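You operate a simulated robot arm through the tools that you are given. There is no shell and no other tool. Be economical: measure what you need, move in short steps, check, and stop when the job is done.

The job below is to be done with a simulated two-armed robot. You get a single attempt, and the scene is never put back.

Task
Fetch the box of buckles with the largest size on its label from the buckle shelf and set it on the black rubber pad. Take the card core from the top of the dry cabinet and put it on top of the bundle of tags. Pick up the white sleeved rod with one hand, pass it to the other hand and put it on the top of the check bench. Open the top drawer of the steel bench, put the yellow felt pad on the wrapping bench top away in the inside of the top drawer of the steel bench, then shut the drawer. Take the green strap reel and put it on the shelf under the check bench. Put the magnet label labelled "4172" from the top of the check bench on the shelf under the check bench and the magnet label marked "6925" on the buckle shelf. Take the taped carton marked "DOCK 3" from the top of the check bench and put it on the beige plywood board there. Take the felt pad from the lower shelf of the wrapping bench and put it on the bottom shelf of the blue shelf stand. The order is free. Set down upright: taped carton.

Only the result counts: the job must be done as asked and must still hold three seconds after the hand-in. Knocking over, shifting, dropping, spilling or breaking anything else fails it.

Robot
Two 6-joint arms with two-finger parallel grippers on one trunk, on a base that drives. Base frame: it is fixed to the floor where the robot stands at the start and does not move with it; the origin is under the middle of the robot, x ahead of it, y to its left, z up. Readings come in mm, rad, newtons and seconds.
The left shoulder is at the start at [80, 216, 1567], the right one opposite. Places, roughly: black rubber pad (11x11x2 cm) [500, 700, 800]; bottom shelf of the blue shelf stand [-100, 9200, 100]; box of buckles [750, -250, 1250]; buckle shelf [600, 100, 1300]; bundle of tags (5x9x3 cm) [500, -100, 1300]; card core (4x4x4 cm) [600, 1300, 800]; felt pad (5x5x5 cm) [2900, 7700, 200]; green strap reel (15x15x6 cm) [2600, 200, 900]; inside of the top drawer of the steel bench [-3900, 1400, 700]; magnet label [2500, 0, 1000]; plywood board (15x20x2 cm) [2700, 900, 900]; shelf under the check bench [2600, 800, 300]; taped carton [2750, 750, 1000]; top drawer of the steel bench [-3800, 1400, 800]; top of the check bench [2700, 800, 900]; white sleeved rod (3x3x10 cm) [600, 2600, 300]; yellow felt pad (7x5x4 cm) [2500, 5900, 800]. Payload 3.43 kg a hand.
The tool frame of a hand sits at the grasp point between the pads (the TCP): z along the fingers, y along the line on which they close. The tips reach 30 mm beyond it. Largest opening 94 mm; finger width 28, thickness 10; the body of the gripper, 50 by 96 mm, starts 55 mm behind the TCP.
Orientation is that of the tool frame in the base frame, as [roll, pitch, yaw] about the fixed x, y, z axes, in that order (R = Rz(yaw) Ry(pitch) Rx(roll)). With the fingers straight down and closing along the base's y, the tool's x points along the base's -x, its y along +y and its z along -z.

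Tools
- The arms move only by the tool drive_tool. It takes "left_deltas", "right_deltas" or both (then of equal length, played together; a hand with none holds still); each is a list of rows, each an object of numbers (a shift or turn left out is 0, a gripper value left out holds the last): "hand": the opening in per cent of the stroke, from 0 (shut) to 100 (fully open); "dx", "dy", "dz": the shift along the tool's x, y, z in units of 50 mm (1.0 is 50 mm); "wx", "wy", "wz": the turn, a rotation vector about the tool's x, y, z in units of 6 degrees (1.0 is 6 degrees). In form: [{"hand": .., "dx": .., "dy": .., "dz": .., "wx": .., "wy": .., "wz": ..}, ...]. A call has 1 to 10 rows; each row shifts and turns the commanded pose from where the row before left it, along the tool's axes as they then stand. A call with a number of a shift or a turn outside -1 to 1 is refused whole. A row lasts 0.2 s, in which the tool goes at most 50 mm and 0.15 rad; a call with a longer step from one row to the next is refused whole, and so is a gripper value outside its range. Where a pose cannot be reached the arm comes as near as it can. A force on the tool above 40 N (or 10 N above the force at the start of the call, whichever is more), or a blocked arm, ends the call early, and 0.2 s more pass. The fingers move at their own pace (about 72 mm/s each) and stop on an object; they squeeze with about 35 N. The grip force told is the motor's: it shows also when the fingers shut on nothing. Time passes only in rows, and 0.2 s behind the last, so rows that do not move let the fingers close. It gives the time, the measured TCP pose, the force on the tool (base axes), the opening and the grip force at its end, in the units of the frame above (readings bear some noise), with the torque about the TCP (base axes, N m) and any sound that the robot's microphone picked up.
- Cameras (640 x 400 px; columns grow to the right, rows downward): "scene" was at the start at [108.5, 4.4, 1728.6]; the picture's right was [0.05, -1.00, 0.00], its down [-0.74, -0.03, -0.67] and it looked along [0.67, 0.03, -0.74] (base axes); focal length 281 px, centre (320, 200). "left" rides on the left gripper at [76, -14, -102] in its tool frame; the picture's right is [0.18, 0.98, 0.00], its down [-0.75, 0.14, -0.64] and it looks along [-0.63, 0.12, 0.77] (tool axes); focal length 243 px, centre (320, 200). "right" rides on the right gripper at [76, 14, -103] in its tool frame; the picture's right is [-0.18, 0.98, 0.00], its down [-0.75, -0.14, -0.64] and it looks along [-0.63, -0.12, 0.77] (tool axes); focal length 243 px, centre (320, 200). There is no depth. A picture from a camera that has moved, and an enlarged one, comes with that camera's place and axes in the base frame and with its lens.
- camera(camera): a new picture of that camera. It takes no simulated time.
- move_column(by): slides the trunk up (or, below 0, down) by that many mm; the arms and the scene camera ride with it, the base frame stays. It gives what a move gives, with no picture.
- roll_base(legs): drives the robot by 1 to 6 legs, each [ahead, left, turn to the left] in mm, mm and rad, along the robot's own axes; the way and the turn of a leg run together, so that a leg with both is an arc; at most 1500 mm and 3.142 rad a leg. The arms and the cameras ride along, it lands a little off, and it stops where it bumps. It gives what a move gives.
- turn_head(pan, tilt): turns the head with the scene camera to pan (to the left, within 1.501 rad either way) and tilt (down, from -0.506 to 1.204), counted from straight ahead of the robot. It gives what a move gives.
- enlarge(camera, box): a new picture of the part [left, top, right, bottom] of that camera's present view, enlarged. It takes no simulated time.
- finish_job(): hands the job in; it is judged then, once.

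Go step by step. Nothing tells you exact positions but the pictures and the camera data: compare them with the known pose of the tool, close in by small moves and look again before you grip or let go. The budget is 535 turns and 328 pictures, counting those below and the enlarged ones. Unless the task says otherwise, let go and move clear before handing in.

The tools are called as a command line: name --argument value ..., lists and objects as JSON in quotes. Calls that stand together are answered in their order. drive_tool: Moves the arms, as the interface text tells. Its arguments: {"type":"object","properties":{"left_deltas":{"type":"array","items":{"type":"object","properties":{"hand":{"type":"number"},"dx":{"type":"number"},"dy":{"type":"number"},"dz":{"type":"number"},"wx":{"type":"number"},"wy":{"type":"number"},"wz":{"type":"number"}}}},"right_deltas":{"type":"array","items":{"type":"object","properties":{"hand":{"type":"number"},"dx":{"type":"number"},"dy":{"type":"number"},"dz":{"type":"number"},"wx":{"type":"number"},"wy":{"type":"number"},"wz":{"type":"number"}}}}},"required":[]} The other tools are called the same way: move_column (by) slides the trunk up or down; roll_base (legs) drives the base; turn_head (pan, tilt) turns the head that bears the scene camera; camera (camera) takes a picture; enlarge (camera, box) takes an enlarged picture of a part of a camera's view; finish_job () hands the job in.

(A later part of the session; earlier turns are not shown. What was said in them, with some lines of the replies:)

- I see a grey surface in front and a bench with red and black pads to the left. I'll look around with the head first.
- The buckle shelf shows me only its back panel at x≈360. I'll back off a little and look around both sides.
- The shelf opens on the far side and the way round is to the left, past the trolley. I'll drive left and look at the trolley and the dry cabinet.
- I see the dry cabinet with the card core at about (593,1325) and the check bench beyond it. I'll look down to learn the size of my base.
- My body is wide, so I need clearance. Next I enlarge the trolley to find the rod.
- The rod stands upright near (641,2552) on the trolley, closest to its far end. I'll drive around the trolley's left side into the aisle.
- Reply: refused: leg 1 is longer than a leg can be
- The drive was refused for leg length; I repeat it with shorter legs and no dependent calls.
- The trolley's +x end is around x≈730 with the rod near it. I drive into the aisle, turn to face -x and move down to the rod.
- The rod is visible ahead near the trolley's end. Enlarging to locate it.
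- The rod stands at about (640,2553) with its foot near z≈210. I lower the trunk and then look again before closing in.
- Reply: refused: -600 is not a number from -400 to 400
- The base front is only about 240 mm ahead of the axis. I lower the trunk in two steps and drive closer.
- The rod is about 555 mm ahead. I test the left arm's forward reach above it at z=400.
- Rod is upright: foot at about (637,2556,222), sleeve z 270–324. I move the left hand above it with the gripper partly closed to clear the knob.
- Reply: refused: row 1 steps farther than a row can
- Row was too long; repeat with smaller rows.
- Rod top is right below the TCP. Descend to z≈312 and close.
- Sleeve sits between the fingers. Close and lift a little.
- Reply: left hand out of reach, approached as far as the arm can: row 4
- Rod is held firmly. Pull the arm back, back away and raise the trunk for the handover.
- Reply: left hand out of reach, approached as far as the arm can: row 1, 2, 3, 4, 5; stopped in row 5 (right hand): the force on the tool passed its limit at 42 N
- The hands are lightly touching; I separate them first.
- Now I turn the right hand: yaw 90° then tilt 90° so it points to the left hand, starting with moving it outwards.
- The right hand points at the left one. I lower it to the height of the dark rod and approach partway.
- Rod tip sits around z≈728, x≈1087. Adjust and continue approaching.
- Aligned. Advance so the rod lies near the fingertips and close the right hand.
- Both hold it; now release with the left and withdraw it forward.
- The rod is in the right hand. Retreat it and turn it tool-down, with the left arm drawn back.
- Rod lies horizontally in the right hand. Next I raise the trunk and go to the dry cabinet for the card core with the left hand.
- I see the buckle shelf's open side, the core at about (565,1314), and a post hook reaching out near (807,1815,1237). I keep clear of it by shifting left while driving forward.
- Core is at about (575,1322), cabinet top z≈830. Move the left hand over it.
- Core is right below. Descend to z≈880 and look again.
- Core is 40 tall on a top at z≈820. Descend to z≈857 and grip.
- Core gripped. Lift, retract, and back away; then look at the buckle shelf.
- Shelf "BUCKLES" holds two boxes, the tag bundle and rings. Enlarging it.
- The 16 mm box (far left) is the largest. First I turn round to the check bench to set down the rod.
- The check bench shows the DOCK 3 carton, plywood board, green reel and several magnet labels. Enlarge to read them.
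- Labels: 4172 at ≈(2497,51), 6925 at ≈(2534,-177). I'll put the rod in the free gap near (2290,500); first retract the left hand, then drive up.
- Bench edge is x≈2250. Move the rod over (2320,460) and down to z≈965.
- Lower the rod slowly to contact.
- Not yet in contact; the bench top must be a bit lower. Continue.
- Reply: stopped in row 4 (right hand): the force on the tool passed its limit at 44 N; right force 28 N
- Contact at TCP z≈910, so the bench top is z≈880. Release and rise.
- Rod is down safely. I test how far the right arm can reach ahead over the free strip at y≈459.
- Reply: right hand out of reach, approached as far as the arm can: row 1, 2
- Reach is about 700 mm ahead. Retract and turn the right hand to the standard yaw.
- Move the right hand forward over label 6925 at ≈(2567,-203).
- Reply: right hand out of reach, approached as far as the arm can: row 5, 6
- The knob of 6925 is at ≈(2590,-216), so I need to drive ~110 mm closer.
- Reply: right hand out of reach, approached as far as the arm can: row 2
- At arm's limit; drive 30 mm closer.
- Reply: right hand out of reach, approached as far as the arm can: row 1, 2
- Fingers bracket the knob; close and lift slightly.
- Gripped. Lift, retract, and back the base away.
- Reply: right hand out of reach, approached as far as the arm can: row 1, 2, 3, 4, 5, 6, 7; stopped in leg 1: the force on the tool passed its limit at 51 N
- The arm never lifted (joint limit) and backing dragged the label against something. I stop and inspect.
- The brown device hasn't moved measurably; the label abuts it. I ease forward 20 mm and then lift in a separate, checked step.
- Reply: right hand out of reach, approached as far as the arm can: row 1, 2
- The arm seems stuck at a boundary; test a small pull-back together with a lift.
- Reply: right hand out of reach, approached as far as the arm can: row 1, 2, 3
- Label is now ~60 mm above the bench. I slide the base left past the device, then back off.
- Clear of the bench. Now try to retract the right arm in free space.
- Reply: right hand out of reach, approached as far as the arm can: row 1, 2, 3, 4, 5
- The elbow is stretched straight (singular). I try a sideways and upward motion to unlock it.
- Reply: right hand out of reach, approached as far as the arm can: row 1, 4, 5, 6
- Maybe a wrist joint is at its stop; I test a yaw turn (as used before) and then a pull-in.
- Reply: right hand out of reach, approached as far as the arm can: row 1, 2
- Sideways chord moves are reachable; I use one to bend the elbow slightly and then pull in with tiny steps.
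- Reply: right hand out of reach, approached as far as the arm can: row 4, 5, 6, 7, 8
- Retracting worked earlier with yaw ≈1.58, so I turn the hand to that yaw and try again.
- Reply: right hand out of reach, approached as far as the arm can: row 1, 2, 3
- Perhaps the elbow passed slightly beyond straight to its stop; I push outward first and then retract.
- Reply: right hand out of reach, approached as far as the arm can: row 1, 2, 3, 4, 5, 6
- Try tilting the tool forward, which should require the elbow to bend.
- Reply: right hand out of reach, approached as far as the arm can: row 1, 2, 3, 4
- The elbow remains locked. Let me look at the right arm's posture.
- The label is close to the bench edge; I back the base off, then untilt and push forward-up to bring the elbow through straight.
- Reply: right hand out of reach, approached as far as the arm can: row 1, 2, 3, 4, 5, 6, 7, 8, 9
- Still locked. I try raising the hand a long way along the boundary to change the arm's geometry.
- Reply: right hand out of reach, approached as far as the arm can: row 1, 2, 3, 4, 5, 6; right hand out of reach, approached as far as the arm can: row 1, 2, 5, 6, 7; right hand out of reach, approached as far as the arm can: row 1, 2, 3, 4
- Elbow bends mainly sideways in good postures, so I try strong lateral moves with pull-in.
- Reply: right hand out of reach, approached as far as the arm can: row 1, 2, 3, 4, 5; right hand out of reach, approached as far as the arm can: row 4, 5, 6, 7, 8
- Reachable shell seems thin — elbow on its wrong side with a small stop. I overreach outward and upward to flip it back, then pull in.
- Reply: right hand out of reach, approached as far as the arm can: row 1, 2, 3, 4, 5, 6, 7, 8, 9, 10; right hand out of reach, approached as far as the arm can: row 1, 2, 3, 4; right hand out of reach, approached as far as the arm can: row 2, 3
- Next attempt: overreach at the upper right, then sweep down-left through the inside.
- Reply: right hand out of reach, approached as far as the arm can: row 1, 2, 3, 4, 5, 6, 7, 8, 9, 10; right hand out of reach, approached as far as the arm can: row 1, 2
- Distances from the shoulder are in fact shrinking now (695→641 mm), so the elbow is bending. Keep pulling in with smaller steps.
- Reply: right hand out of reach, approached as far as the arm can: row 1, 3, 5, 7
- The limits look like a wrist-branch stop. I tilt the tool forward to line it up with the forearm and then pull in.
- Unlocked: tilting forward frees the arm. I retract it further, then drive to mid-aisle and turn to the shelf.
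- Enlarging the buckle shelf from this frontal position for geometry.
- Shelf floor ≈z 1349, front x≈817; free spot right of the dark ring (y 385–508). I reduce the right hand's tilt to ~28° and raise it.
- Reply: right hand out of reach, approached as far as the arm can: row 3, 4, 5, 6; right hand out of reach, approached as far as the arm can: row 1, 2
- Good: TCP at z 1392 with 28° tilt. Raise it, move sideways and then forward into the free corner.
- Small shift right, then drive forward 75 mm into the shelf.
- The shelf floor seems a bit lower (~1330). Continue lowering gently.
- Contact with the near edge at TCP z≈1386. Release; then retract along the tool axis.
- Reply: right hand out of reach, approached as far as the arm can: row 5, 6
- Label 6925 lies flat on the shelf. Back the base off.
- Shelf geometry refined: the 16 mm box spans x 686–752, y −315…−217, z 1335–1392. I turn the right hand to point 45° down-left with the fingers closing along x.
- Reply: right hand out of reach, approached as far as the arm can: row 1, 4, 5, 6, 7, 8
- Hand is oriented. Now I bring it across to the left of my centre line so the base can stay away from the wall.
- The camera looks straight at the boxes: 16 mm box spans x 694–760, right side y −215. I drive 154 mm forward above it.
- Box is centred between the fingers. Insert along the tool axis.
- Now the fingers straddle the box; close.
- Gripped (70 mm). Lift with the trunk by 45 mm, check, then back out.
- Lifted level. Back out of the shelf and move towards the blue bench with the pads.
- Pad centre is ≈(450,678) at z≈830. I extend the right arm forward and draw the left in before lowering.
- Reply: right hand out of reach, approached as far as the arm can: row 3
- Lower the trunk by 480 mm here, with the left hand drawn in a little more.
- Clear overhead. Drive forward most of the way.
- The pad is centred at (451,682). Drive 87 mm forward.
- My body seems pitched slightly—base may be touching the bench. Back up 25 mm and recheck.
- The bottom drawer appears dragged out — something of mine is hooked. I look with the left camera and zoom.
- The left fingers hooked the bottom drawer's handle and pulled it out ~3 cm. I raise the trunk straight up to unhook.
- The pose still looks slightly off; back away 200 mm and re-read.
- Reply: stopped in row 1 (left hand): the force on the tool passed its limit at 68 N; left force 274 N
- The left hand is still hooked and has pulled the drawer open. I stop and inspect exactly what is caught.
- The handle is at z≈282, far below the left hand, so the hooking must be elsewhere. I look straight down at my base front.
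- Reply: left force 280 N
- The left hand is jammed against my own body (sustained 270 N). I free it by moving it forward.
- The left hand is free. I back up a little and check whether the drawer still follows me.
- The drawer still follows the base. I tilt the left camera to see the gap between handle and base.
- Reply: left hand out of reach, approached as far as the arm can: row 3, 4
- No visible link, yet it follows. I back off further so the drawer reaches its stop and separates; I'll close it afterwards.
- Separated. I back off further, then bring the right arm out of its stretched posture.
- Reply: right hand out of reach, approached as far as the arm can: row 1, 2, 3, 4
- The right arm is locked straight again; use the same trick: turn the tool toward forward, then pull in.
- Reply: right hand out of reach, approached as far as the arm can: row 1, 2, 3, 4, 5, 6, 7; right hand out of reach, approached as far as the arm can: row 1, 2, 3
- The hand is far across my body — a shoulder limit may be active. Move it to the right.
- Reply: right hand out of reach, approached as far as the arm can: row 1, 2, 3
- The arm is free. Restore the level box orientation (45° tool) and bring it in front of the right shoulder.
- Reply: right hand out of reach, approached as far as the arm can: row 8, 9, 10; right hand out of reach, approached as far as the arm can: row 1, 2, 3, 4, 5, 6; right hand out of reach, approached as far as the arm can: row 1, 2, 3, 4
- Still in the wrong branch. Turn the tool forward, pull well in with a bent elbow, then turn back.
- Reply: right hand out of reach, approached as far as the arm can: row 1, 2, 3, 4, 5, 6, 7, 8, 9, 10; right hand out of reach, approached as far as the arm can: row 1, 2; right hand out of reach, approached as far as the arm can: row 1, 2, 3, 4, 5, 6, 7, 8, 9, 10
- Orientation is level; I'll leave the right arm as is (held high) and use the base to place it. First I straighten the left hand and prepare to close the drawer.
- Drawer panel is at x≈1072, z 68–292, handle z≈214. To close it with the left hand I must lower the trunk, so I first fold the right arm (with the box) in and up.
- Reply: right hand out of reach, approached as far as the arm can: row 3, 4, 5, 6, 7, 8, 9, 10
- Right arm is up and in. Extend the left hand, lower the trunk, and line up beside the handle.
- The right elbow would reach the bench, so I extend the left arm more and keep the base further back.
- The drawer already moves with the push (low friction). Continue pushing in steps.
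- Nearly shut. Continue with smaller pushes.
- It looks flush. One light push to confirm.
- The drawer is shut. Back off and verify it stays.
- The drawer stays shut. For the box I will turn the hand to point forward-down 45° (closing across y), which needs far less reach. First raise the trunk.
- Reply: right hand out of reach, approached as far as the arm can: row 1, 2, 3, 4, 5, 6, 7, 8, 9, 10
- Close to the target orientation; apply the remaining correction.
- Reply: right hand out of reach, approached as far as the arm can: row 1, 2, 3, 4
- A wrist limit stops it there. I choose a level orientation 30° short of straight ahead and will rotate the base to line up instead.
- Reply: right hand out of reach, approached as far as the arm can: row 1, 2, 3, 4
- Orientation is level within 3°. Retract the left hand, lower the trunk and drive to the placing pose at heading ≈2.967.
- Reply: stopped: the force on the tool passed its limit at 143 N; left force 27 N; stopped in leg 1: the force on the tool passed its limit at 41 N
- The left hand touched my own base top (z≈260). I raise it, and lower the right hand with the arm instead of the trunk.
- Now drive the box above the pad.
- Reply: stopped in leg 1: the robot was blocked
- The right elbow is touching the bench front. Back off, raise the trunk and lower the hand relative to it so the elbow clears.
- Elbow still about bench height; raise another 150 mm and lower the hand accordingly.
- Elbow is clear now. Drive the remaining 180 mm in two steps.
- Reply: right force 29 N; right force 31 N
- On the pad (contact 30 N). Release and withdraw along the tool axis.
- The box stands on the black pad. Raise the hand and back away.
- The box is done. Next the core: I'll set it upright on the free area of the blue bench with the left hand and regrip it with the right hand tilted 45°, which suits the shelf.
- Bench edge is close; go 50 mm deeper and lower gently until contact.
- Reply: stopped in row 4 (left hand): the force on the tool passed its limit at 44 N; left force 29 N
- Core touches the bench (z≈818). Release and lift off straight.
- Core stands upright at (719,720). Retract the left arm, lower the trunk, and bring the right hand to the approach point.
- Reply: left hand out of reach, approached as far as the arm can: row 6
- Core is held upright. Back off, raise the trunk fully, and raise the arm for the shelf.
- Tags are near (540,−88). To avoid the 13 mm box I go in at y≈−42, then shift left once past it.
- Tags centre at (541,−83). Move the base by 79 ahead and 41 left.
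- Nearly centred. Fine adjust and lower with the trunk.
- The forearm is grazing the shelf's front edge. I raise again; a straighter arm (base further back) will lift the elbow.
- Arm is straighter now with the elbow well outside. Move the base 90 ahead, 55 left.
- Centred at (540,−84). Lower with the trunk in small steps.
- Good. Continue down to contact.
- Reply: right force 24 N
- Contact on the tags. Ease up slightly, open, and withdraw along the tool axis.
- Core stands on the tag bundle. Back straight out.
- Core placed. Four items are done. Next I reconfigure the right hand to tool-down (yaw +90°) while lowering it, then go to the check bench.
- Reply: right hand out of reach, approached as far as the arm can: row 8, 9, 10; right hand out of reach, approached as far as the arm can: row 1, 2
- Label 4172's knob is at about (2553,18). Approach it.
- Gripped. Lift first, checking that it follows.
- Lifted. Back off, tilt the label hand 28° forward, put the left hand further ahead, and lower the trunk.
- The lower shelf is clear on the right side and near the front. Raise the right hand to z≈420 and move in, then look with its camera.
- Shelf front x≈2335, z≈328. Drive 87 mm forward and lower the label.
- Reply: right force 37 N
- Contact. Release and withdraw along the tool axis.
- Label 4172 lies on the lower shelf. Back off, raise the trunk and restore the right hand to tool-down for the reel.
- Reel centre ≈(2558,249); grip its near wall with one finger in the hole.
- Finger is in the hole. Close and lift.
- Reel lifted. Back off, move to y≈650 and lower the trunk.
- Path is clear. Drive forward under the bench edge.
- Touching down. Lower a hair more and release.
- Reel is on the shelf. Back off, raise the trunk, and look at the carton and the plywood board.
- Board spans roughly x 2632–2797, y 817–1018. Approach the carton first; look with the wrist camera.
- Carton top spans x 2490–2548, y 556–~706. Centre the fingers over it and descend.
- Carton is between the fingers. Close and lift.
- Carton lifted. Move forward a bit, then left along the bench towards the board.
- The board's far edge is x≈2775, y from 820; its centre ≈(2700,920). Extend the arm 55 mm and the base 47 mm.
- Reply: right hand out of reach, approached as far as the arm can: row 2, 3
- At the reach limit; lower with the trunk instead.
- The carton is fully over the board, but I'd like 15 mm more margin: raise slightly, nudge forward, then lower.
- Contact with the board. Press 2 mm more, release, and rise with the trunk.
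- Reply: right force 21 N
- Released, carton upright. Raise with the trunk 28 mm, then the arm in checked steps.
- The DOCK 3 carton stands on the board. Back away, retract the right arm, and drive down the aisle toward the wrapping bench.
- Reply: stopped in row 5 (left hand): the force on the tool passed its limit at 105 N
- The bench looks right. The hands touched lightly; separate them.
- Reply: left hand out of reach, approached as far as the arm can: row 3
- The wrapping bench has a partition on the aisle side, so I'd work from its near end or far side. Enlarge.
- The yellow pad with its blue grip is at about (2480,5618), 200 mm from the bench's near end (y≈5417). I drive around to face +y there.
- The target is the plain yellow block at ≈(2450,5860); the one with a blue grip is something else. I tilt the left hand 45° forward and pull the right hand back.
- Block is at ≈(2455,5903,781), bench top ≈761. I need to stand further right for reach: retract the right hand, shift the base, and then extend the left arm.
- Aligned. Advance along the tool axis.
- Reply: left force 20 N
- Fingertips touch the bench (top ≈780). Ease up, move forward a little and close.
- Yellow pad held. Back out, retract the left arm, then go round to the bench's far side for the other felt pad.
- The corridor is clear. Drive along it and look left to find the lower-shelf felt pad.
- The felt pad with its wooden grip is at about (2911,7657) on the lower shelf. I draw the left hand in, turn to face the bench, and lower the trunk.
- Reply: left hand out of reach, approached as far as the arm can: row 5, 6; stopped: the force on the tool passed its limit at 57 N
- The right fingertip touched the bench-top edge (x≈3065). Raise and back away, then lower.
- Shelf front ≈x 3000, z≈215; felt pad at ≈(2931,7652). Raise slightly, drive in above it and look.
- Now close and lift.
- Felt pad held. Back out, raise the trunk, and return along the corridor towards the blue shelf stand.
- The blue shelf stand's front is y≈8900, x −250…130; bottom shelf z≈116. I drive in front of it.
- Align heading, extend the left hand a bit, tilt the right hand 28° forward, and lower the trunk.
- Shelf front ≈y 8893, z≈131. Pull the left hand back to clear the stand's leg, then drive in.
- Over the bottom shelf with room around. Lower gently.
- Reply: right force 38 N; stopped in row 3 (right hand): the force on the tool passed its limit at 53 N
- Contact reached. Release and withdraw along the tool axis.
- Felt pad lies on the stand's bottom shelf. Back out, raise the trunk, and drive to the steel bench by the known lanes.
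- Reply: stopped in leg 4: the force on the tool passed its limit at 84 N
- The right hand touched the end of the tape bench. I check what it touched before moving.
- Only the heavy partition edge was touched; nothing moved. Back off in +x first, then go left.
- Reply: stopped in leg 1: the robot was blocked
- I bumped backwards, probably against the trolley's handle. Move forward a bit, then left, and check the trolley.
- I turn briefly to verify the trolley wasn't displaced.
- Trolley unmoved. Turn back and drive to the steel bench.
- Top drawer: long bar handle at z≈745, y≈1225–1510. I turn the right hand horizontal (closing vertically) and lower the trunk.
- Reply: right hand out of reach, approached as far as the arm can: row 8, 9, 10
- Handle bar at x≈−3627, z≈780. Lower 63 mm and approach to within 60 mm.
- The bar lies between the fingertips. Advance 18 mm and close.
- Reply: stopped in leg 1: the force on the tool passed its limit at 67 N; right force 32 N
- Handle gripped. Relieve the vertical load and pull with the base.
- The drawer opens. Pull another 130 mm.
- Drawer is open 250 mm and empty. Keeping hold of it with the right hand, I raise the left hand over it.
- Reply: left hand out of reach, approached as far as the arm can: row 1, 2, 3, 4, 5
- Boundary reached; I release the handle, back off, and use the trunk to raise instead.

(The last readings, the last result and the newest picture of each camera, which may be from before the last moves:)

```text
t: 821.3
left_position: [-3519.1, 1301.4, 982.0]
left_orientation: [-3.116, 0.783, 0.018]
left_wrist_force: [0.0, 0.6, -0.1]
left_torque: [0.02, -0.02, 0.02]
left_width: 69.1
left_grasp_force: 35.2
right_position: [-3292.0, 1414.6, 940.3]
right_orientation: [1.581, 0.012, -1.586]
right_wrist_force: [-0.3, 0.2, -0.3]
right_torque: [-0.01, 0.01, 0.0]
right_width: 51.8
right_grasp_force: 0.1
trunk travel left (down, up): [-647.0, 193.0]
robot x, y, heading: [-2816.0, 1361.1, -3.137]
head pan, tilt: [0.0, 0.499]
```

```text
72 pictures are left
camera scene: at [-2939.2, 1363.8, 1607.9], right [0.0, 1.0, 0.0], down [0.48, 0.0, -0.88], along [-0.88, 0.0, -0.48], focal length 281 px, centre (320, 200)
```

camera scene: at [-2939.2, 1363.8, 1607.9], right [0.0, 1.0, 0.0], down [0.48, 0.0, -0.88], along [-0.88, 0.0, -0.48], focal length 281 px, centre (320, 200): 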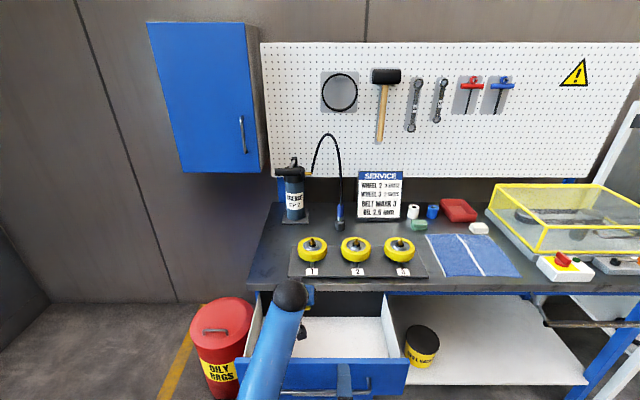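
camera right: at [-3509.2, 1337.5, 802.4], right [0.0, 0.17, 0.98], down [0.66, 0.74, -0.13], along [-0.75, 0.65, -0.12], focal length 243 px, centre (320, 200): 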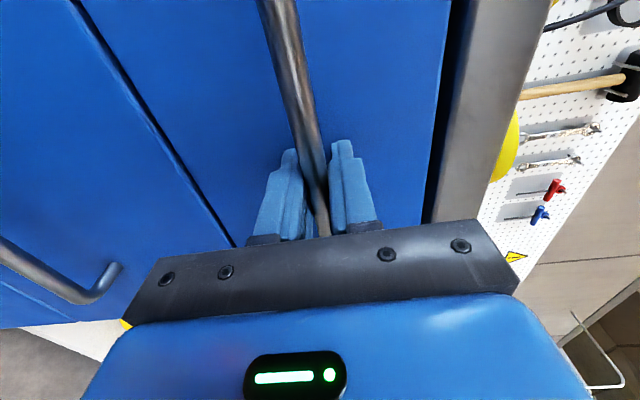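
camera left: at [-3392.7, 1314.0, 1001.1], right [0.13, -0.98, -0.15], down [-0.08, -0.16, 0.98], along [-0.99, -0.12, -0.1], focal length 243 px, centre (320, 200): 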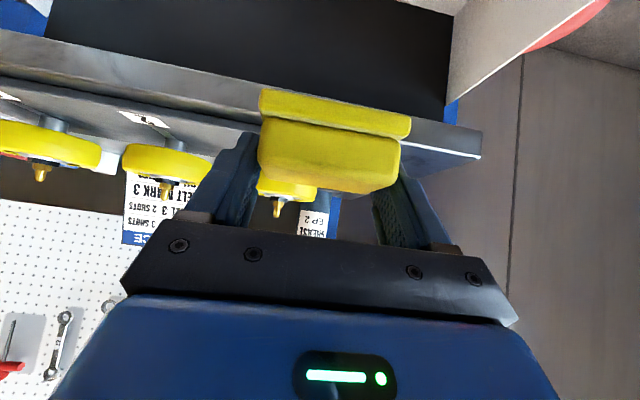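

Lower the pad into the drawer.

drive_tool --left_deltas '[{"dx": 0.5, "dz": 0.5}, {"dx": 0.5, "dz": 0.5}, {"dx": 0.5, "dz": 0.5}, {"dx": 0.4, "dz": 0.4}, {}]'

camera --camera "left"

camera --camera "scene"

```text
t: 822.5
left_position: [-3519.7, 1303.6, 846.8]
left_orientation: [-3.115, 0.782, 0.016]
left_wrist_force: [-0.5, 0.3, -0.3]
left_torque: [-0.01, 0.0, 0.02]
left_width: 69.1
left_grasp_force: 35.6
right_position: [-3292.6, 1415.9, 940.1]
right_orientation: [1.585, 0.013, -1.587]
right_wrist_force: [0.2, 0.4, -0.3]
right_torque: [-0.02, 0.02, 0.02]
right_width: 51.6
right_grasp_force: 0.1
trunk travel left (down, up): [-647.0, 193.0]
robot x, y, heading: [-2813.0, 1365.5, -3.143]
head pan, tilt: [0.0, 0.499]
```

```text
71 pictures are left
camera left: at [-3392.7, 1315.8, 866.5], right [0.13, -0.98, -0.15], down [-0.08, -0.16, 0.98], along [-0.99, -0.12, -0.1], focal length 243 px, centre (320, 200)
```

left: 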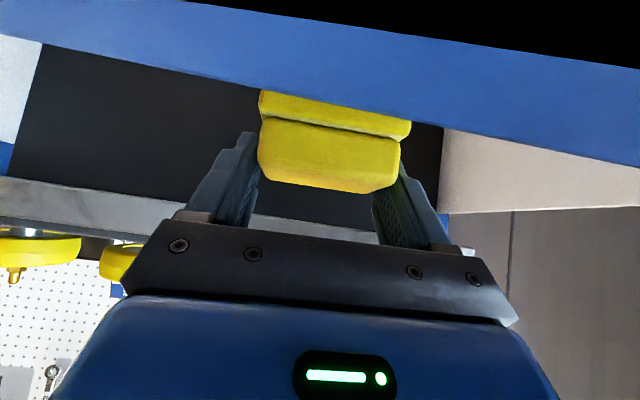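

```text
70 pictures are left
camera scene: at [-2939.7, 1364.1, 1607.8], right [0.0, 1.0, 0.0], down [0.48, 0.0, -0.88], along [-0.88, 0.0, -0.48], focal length 281 px, centre (320, 200)
```

scene: 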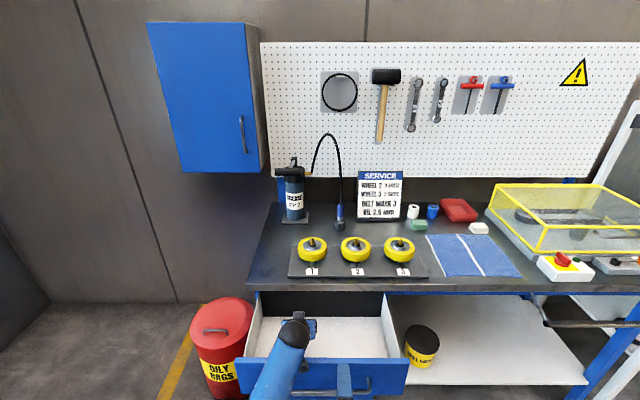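

The wrist camera is close to the drawer's front panel; go up, 45 mm deeper, then down.

drive_tool --left_deltas '[{"dx": -0.35, "dz": -0.35}, {"dx": -0.32, "dz": 0.32}, {"dx": -0.32, "dz": 0.32}, {"dx": 0.5, "dz": 0.5}, {"dx": 0.3, "dz": 0.3}, {}]'

camera --camera "left"

```text
t: 823.8
left_position: [-3571.8, 1302.9, 829.5]
left_orientation: [-3.106, 0.809, 0.026]
left_wrist_force: [2.1, -4.8, 20.3]
left_torque: [0.2, -3.02, -0.74]
left_width: 69.3
left_grasp_force: 35.0
right_position: [-3290.2, 1413.9, 940.1]
right_orientation: [1.582, 0.011, -1.583]
right_wrist_force: [-0.7, -0.4, -0.9]
right_torque: [-0.01, 0.03, 0.0]
right_width: 51.5
right_grasp_force: 0.1
trunk travel left (down, up): [-647.0, 193.0]
robot x, y, heading: [-2813.9, 1361.3, -3.138]
head pan, tilt: [0.0, 0.499]
stopped in row 6 (left hand): the force on the tool passed its limit at 46 N (the readings are from after the stop); the commanded pose is now the measured one
```

```text
69 pictures are left
camera left: at [-3445.0, 1316.7, 846.9], right [0.13, -0.98, -0.16], down [-0.06, -0.16, 0.98], along [-0.99, -0.12, -0.08], focal length 243 px, centre (320, 200)
```

left: 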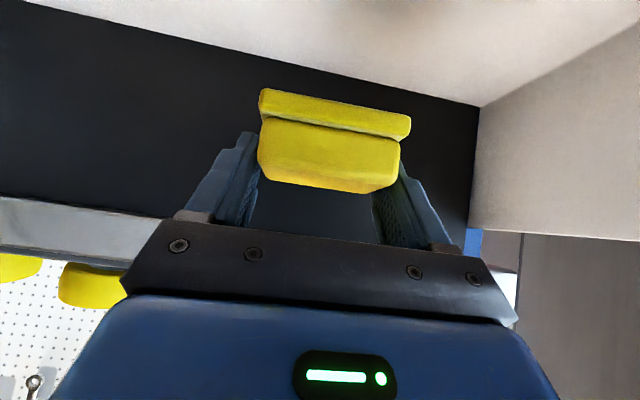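

The gripper body rests on the drawer's front panel; I make the tool steeper so it fits inside the drawer.

drive_tool --left_deltas '[{"dx": -0.4, "dz": -0.4}, {"wy": 1}, {"wy": 1}, {"wy": 1}, {"wy": 1}, {"wy": 1}, {}]'

```text
t: 825.4
left_position: [-3563.9, 1301.5, 856.7]
left_orientation: [-3.117, 0.275, 0.005]
left_wrist_force: [-0.4, 0.6, -0.5]
left_torque: [-0.01, 0.03, -0.03]
left_width: 69.2
left_grasp_force: 35.1
left hand out of reach, approached as far as the arm can: row 6
right_position: [-3292.7, 1414.4, 940.7]
right_orientation: [1.583, 0.012, -1.584]
right_wrist_force: [0.5, 0.3, 0.2]
right_torque: [-0.02, -0.02, -0.03]
right_width: 51.6
right_grasp_force: 0.0
trunk travel left (down, up): [-647.0, 193.0]
robot x, y, heading: [-2820.7, 1364.3, -3.138]
head pan, tilt: [0.0, 0.499]
```

drive_tool --left_deltas '[{"dx": 0.15, "dz": 0.55}, {"dx": 0.15, "dz": 0.55}, {"dx": 0.08, "dz": 0.3}, {}]'

camera --camera "left"

```text
t: 826.4
left_position: [-3538.4, 1296.8, 797.7]
left_orientation: [-3.12, 0.275, 0.007]
left_wrist_force: [0.0, 0.2, 0.4]
left_torque: [0.0, 0.04, 0.01]
left_width: 69.1
left_grasp_force: 34.9
left hand out of reach, approached as far as the arm can: row 1, 2, 3
right_position: [-3292.2, 1413.9, 939.3]
right_orientation: [1.586, 0.012, -1.584]
right_wrist_force: [0.4, -0.1, 0.7]
right_torque: [-0.01, -0.02, -0.04]
right_width: 51.6
right_grasp_force: 0.0
trunk travel left (down, up): [-647.0, 193.0]
robot x, y, heading: [-2820.7, 1363.7, -3.138]
head pan, tilt: [0.0, 0.499]
```

```text
68 pictures are left
camera left: at [-3437.5, 1309.4, 875.5], right [0.18, -0.98, -0.07], down [-0.55, -0.16, 0.82], along [-0.82, -0.11, -0.57], focal length 243 px, centre (320, 200)
```

left: 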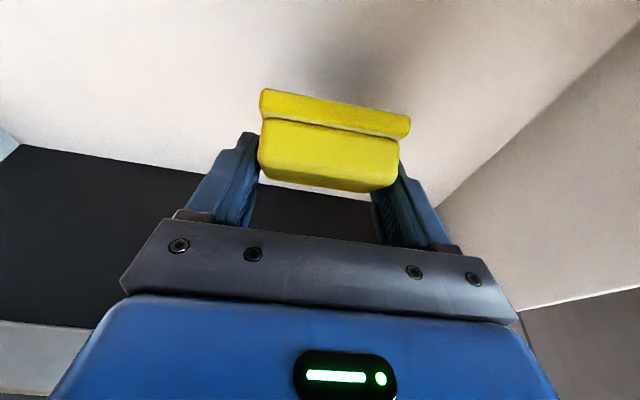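

Well inside the drawer. Lower 24 mm with the trunk and let go.

move_column --by -24

drive_tool --left_deltas '[{"hand": 100}, {}, {}, {}]'

camera --camera "left"

```text
t: 827.1
left_position: [-3543.4, 1298.1, 781.4]
left_orientation: [-3.114, 0.288, 0.008]
left_wrist_force: [0.3, -0.2, 0.1]
left_torque: [0.0, -0.01, -0.01]
left_width: 69.2
left_grasp_force: 35.1
right_position: [-3291.7, 1414.2, 917.0]
right_orientation: [1.583, 0.012, -1.586]
right_wrist_force: [0.0, 0.3, 0.1]
right_torque: [0.0, 0.04, 0.02]
right_width: 51.7
right_grasp_force: 0.1
trunk travel left (down, up): [-624.0, 216.0]
robot x, y, heading: [-2818.3, 1362.8, -3.136]
head pan, tilt: [0.0, 0.499]
stopped: the force on the tool passed its limit at 42 N (the readings are from after the stop); the commanded pose is now the measured one
```

```text
t: 828.1
left_position: [-3543.5, 1298.1, 781.4]
left_orientation: [-3.114, 0.288, 0.008]
left_wrist_force: [-0.7, 1.1, -0.7]
left_torque: [-0.01, 0.0, 0.03]
left_width: 94.0
left_grasp_force: 0.0
right_position: [-3293.4, 1414.5, 916.9]
right_orientation: [1.584, 0.012, -1.584]
right_wrist_force: [-0.3, -0.2, 0.5]
right_torque: [0.03, -0.03, 0.0]
right_width: 51.9
right_grasp_force: 0.0
trunk travel left (down, up): [-624.0, 216.0]
robot x, y, heading: [-2820.1, 1363.8, -3.138]
head pan, tilt: [0.0, 0.499]
```

```text
67 pictures are left
camera left: at [-3442.1, 1309.8, 858.5], right [0.18, -0.98, -0.08], down [-0.54, -0.16, 0.83], along [-0.82, -0.1, -0.56], focal length 243 px, centre (320, 200)
```

left: 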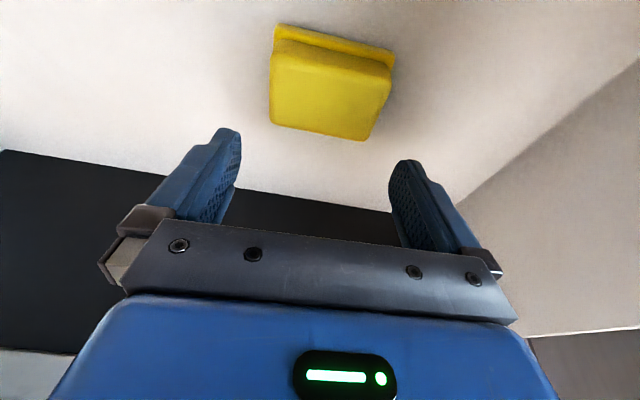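

The pad lies in the drawer. Raise the trunk, then retract the left hand.

move_column --by 190

drive_tool --left_deltas '[{"dx": 0.8}, {"dx": 0.8}, {"dx": 0.8}, {"dx": 0.8}, {"dx": 0.8}, {"dx": 0.6}, {}]'

camera --camera "scene"

```text
t: 830.1
left_position: [-3544.0, 1298.5, 971.8]
left_orientation: [-3.117, 0.286, 0.01]
left_wrist_force: [0.5, 0.5, -0.5]
left_torque: [0.02, 0.01, -0.01]
left_width: 94.0
left_grasp_force: 0.1
right_position: [-3292.8, 1414.6, 1107.6]
right_orientation: [1.584, 0.012, -1.584]
right_wrist_force: [0.3, 0.4, 0.5]
right_torque: [0.01, -0.02, -0.03]
right_width: 51.6
right_grasp_force: 0.0
trunk travel left (down, up): [-814.0, 26.0]
robot x, y, heading: [-2817.0, 1363.0, -3.138]
head pan, tilt: [0.0, 0.499]
```

```text
t: 831.7
left_position: [-3323.8, 1299.5, 907.2]
left_orientation: [-3.115, 0.288, 0.009]
left_wrist_force: [-0.6, -0.6, -0.1]
left_torque: [0.0, 0.03, 0.03]
left_width: 94.0
left_grasp_force: 0.0
right_position: [-3292.3, 1414.9, 1107.1]
right_orientation: [1.584, 0.013, -1.584]
right_wrist_force: [0.5, -0.2, -0.6]
right_torque: [-0.03, 0.02, -0.02]
right_width: 51.7
right_grasp_force: 0.1
trunk travel left (down, up): [-814.0, 26.0]
robot x, y, heading: [-2817.0, 1363.0, -3.135]
head pan, tilt: [0.0, 0.499]
```

```text
66 pictures are left
camera scene: at [-2941.1, 1363.8, 1774.4], right [0.0, 1.0, 0.0], down [0.48, 0.0, -0.88], along [-0.88, 0.0, -0.48], focal length 281 px, centre (320, 200)
```

scene: 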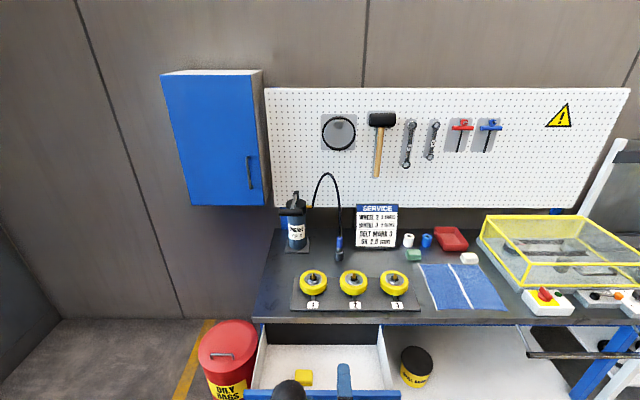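

Pad is inside. Retract the left hand further, close the right fist, and lower to push the panel above the handle.

drive_tool --left_deltas '[{"dx": 0.8}, {"dx": 0.8}, {"dx": 0.8}, {"dx": 0.6}, {}]' --right_deltas '[{"hand": 0}, {}, {}, {}, {}]'

roll_base --legs '[[-80, 0, 0]]'

move_column --by -272

camera --camera "right"

camera --camera "scene"

```text
t: 832.9
left_position: [-3179.7, 1301.1, 863.4]
left_orientation: [-3.116, 0.288, 0.009]
left_wrist_force: [-0.3, 0.5, -0.2]
left_torque: [0.01, 0.03, 0.03]
left_width: 93.9
left_grasp_force: 0.1
right_position: [-3292.3, 1413.9, 1105.7]
right_orientation: [1.584, 0.013, -1.586]
right_wrist_force: [0.3, 0.5, 0.2]
right_torque: [0.01, -0.01, -0.01]
right_width: 0.0
right_grasp_force: 32.8
trunk travel left (down, up): [-814.0, 26.0]
robot x, y, heading: [-2816.3, 1366.9, -3.138]
head pan, tilt: [0.0, 0.499]
```

```text
t: 834.0
left_position: [-3110.2, 1301.7, 860.0]
left_orientation: [-3.115, 0.28, 0.009]
left_wrist_force: [-0.7, 1.0, -0.1]
left_torque: [0.01, -0.04, -0.03]
left_width: 94.3
left_grasp_force: 0.1
right_position: [-3223.5, 1414.2, 1103.1]
right_orientation: [1.591, 0.011, -1.585]
right_wrist_force: [0.1, -0.3, -0.2]
right_torque: [-0.05, 0.03, 0.03]
right_width: 0.0
right_grasp_force: 32.6
trunk travel left (down, up): [-814.0, 26.0]
robot x, y, heading: [-2740.4, 1363.2, -3.133]
head pan, tilt: [0.0, 0.499]
```

```text
t: 836.8
left_position: [-3102.6, 1300.9, 592.5]
left_orientation: [-3.114, 0.288, 0.011]
left_wrist_force: [-0.1, -0.3, -1.2]
left_torque: [-0.01, 0.03, 0.0]
left_width: 94.0
left_grasp_force: 0.0
right_position: [-3215.6, 1414.2, 835.0]
right_orientation: [1.582, 0.012, -1.584]
right_wrist_force: [0.4, -0.8, 0.9]
right_torque: [-0.01, -0.01, 0.03]
right_width: 0.0
right_grasp_force: 33.7
trunk travel left (down, up): [-542.0, 298.0]
robot x, y, heading: [-2743.4, 1363.4, -3.134]
head pan, tilt: [0.0, 0.499]
```

```text
65 pictures are left
camera right: at [-3115.1, 1337.1, 848.1], right [-0.01, 0.17, 0.98], down [0.65, 0.75, -0.12], along [-0.76, 0.64, -0.12], focal length 243 px, centre (320, 200)
```

right: 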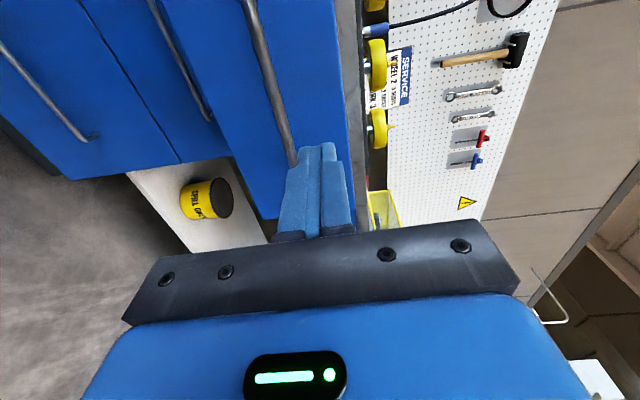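

```text
64 pictures are left
camera scene: at [-2862.7, 1364.0, 1502.5], right [0.0, 1.0, 0.0], down [0.48, 0.0, -0.88], along [-0.88, 0.0, -0.48], focal length 281 px, centre (320, 200)
```

scene: 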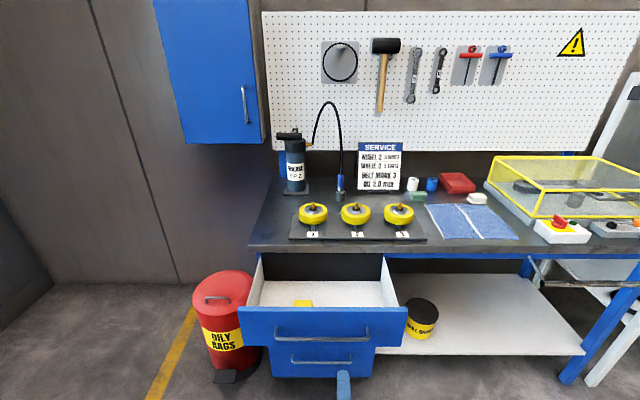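

move_column --by -12

roll_base --legs '[[300, 0, -0.008]]'

camera --camera "scene"

```text
t: 837.4
left_position: [-3103.0, 1302.0, 579.5]
left_orientation: [-3.113, 0.286, 0.01]
left_wrist_force: [-0.1, -0.1, -0.4]
left_torque: [0.0, 0.0, -0.02]
left_width: 94.2
left_grasp_force: 0.1
right_position: [-3215.1, 1413.5, 823.2]
right_orientation: [1.585, 0.01, -1.585]
right_wrist_force: [-0.5, -0.8, 0.8]
right_torque: [-0.02, -0.01, -0.01]
right_width: 0.1
right_grasp_force: 33.3
trunk travel left (down, up): [-530.0, 310.0]
robot x, y, heading: [-2741.6, 1366.7, -3.135]
head pan, tilt: [0.0, 0.499]
```

```text
t: 839.4
left_position: [-3401.3, 1303.0, 579.7]
left_orientation: [-3.115, 0.289, 0.005]
left_wrist_force: [-0.7, -0.4, -0.3]
left_torque: [0.03, -0.01, -0.03]
left_width: 93.7
left_grasp_force: 0.1
right_position: [-3514.1, 1415.6, 822.8]
right_orientation: [1.584, 0.011, -1.589]
right_wrist_force: [0.9, -0.2, -0.1]
right_torque: [0.02, 0.03, 0.02]
right_width: 0.0
right_grasp_force: 33.1
trunk travel left (down, up): [-530.0, 310.0]
robot x, y, heading: [-3044.9, 1365.8, 3.135]
head pan, tilt: [0.0, 0.499]
```

```text
63 pictures are left
camera scene: at [-3161.3, 1364.2, 1490.5], right [0.0, 1.0, 0.0], down [0.48, 0.0, -0.88], along [-0.88, 0.0, -0.48], focal length 281 px, centre (320, 200)
```

scene: 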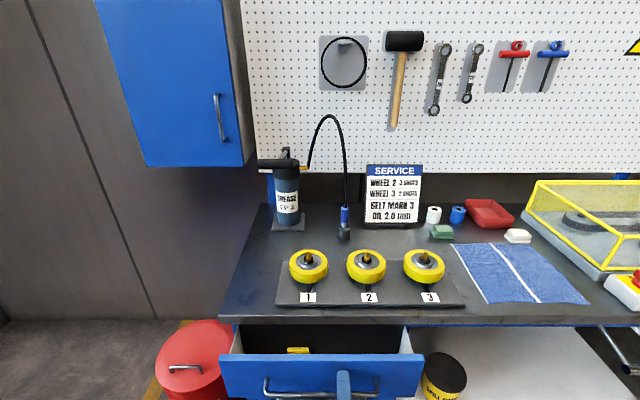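

The drawer is sliding in. Continue to push it shut.

roll_base --legs '[[85, 0, 0]]'

roll_base --legs '[[25, 0, 0]]'

camera --camera "scene"

```text
t: 840.5
left_position: [-3485.4, 1303.2, 579.9]
left_orientation: [-3.115, 0.289, 0.003]
left_wrist_force: [0.1, -0.8, -0.1]
left_torque: [-0.01, 0.06, 0.02]
left_width: 93.8
left_grasp_force: 0.1
right_position: [-3596.8, 1416.9, 822.1]
right_orientation: [1.582, 0.012, -1.589]
right_wrist_force: [-0.3, 0.3, 0.3]
right_torque: [-0.01, 0.03, 0.0]
right_width: 0.0
right_grasp_force: 33.0
trunk travel left (down, up): [-530.0, 310.0]
robot x, y, heading: [-3125.2, 1365.9, 3.138]
head pan, tilt: [0.0, 0.499]
```

```text
t: 841.4
left_position: [-3501.2, 1304.3, 580.6]
left_orientation: [-3.113, 0.293, 0.002]
left_wrist_force: [-1.0, -0.2, 0.1]
left_torque: [0.04, -0.03, 0.0]
left_width: 94.0
left_grasp_force: 0.1
right_position: [-3610.5, 1416.6, 824.6]
right_orientation: [1.58, 0.014, -1.587]
right_wrist_force: [15.6, 0.2, 4.7]
right_torque: [0.01, 0.22, 0.19]
right_width: 0.4
right_grasp_force: 32.7
trunk travel left (down, up): [-530.0, 310.0]
robot x, y, heading: [-3141.7, 1365.2, 3.143]
head pan, tilt: [0.0, 0.499]
stopped in leg 1: the force on the tool passed its limit at 97 N (the readings are from after the stop); the commanded pose is now the measured one
```

```text
62 pictures are left
camera scene: at [-3259.4, 1364.8, 1490.7], right [0.0, 1.0, 0.0], down [0.48, 0.0, -0.88], along [-0.88, 0.0, -0.48], focal length 281 px, centre (320, 200)
```

scene: 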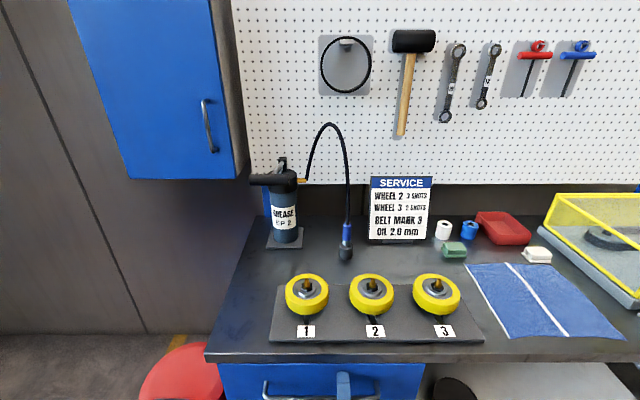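

Shut with a firm stop. Back away and verify.

roll_base --legs '[[-450, 0, 0]]'

camera --camera "scene"

```text
t: 844.1
left_position: [-3052.1, 1302.1, 579.2]
left_orientation: [-3.115, 0.287, 0.001]
left_wrist_force: [-0.1, -0.2, -0.1]
left_torque: [0.0, 0.0, 0.02]
left_width: 94.1
left_grasp_force: 0.0
right_position: [-3161.8, 1416.7, 821.8]
right_orientation: [1.583, 0.012, -1.588]
right_wrist_force: [0.2, -0.2, 0.4]
right_torque: [-0.04, 0.03, 0.01]
right_width: 0.0
right_grasp_force: 32.5
trunk travel left (down, up): [-530.0, 310.0]
robot x, y, heading: [-2690.9, 1364.8, 3.138]
head pan, tilt: [0.0, 0.499]
```

```text
61 pictures are left
camera scene: at [-2812.1, 1363.2, 1490.4], right [0.0, 1.0, 0.0], down [0.48, 0.0, -0.88], along [-0.88, 0.0, -0.48], focal length 281 px, centre (320, 200)
```

scene: 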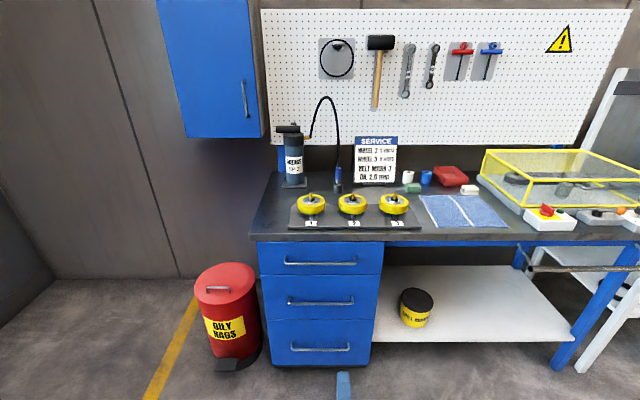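

All items are in place, both hands are empty and clear, and the drawer is shut. Handing in.

finish_job

```text
The job is handed in.
```

I finished every item on the list and handed the job in. The final judgement hasn't come back.

| Task | Result |
|---|---|
| Largest box of buckles (16 mm) | On the black rubber pad |
| Card core | Upright on the bundle of tags |
| White sleeved rod | Passed from left hand to right, lying on top of the check bench |
| Yellow felt pad | In the top drawer of the steel bench, drawer shut |
| Green strap reel | On the shelf under the check bench |
| Magnet label "4172" | On the shelf under the check bench |
| Magnet label "6925" | On the buckle shelf |
| "DOCK 3" carton | Upright on the plywood board |
| Felt pad | On the bottom shelf of the blue shelf stand |

These incidents could count against "shifting anything else":

- **Blue bench by the buckle shelf:** I caught the bottom drawer (marked "SPARES") and dragged it open. I pushed it shut again and it looked flush afterwards, but the two boxes inside may have moved.
- **Brown device on the check bench:** I dragged label 6925 against it. Its position before and after matched to within a few millimetres.
- **Trolley:** I backed into something, probably its handle. It measured within about 10 mm of where it was.
- **Bench edges:** I also touched the wrapping bench top and the tape bench partition. Nothing was seen to move.
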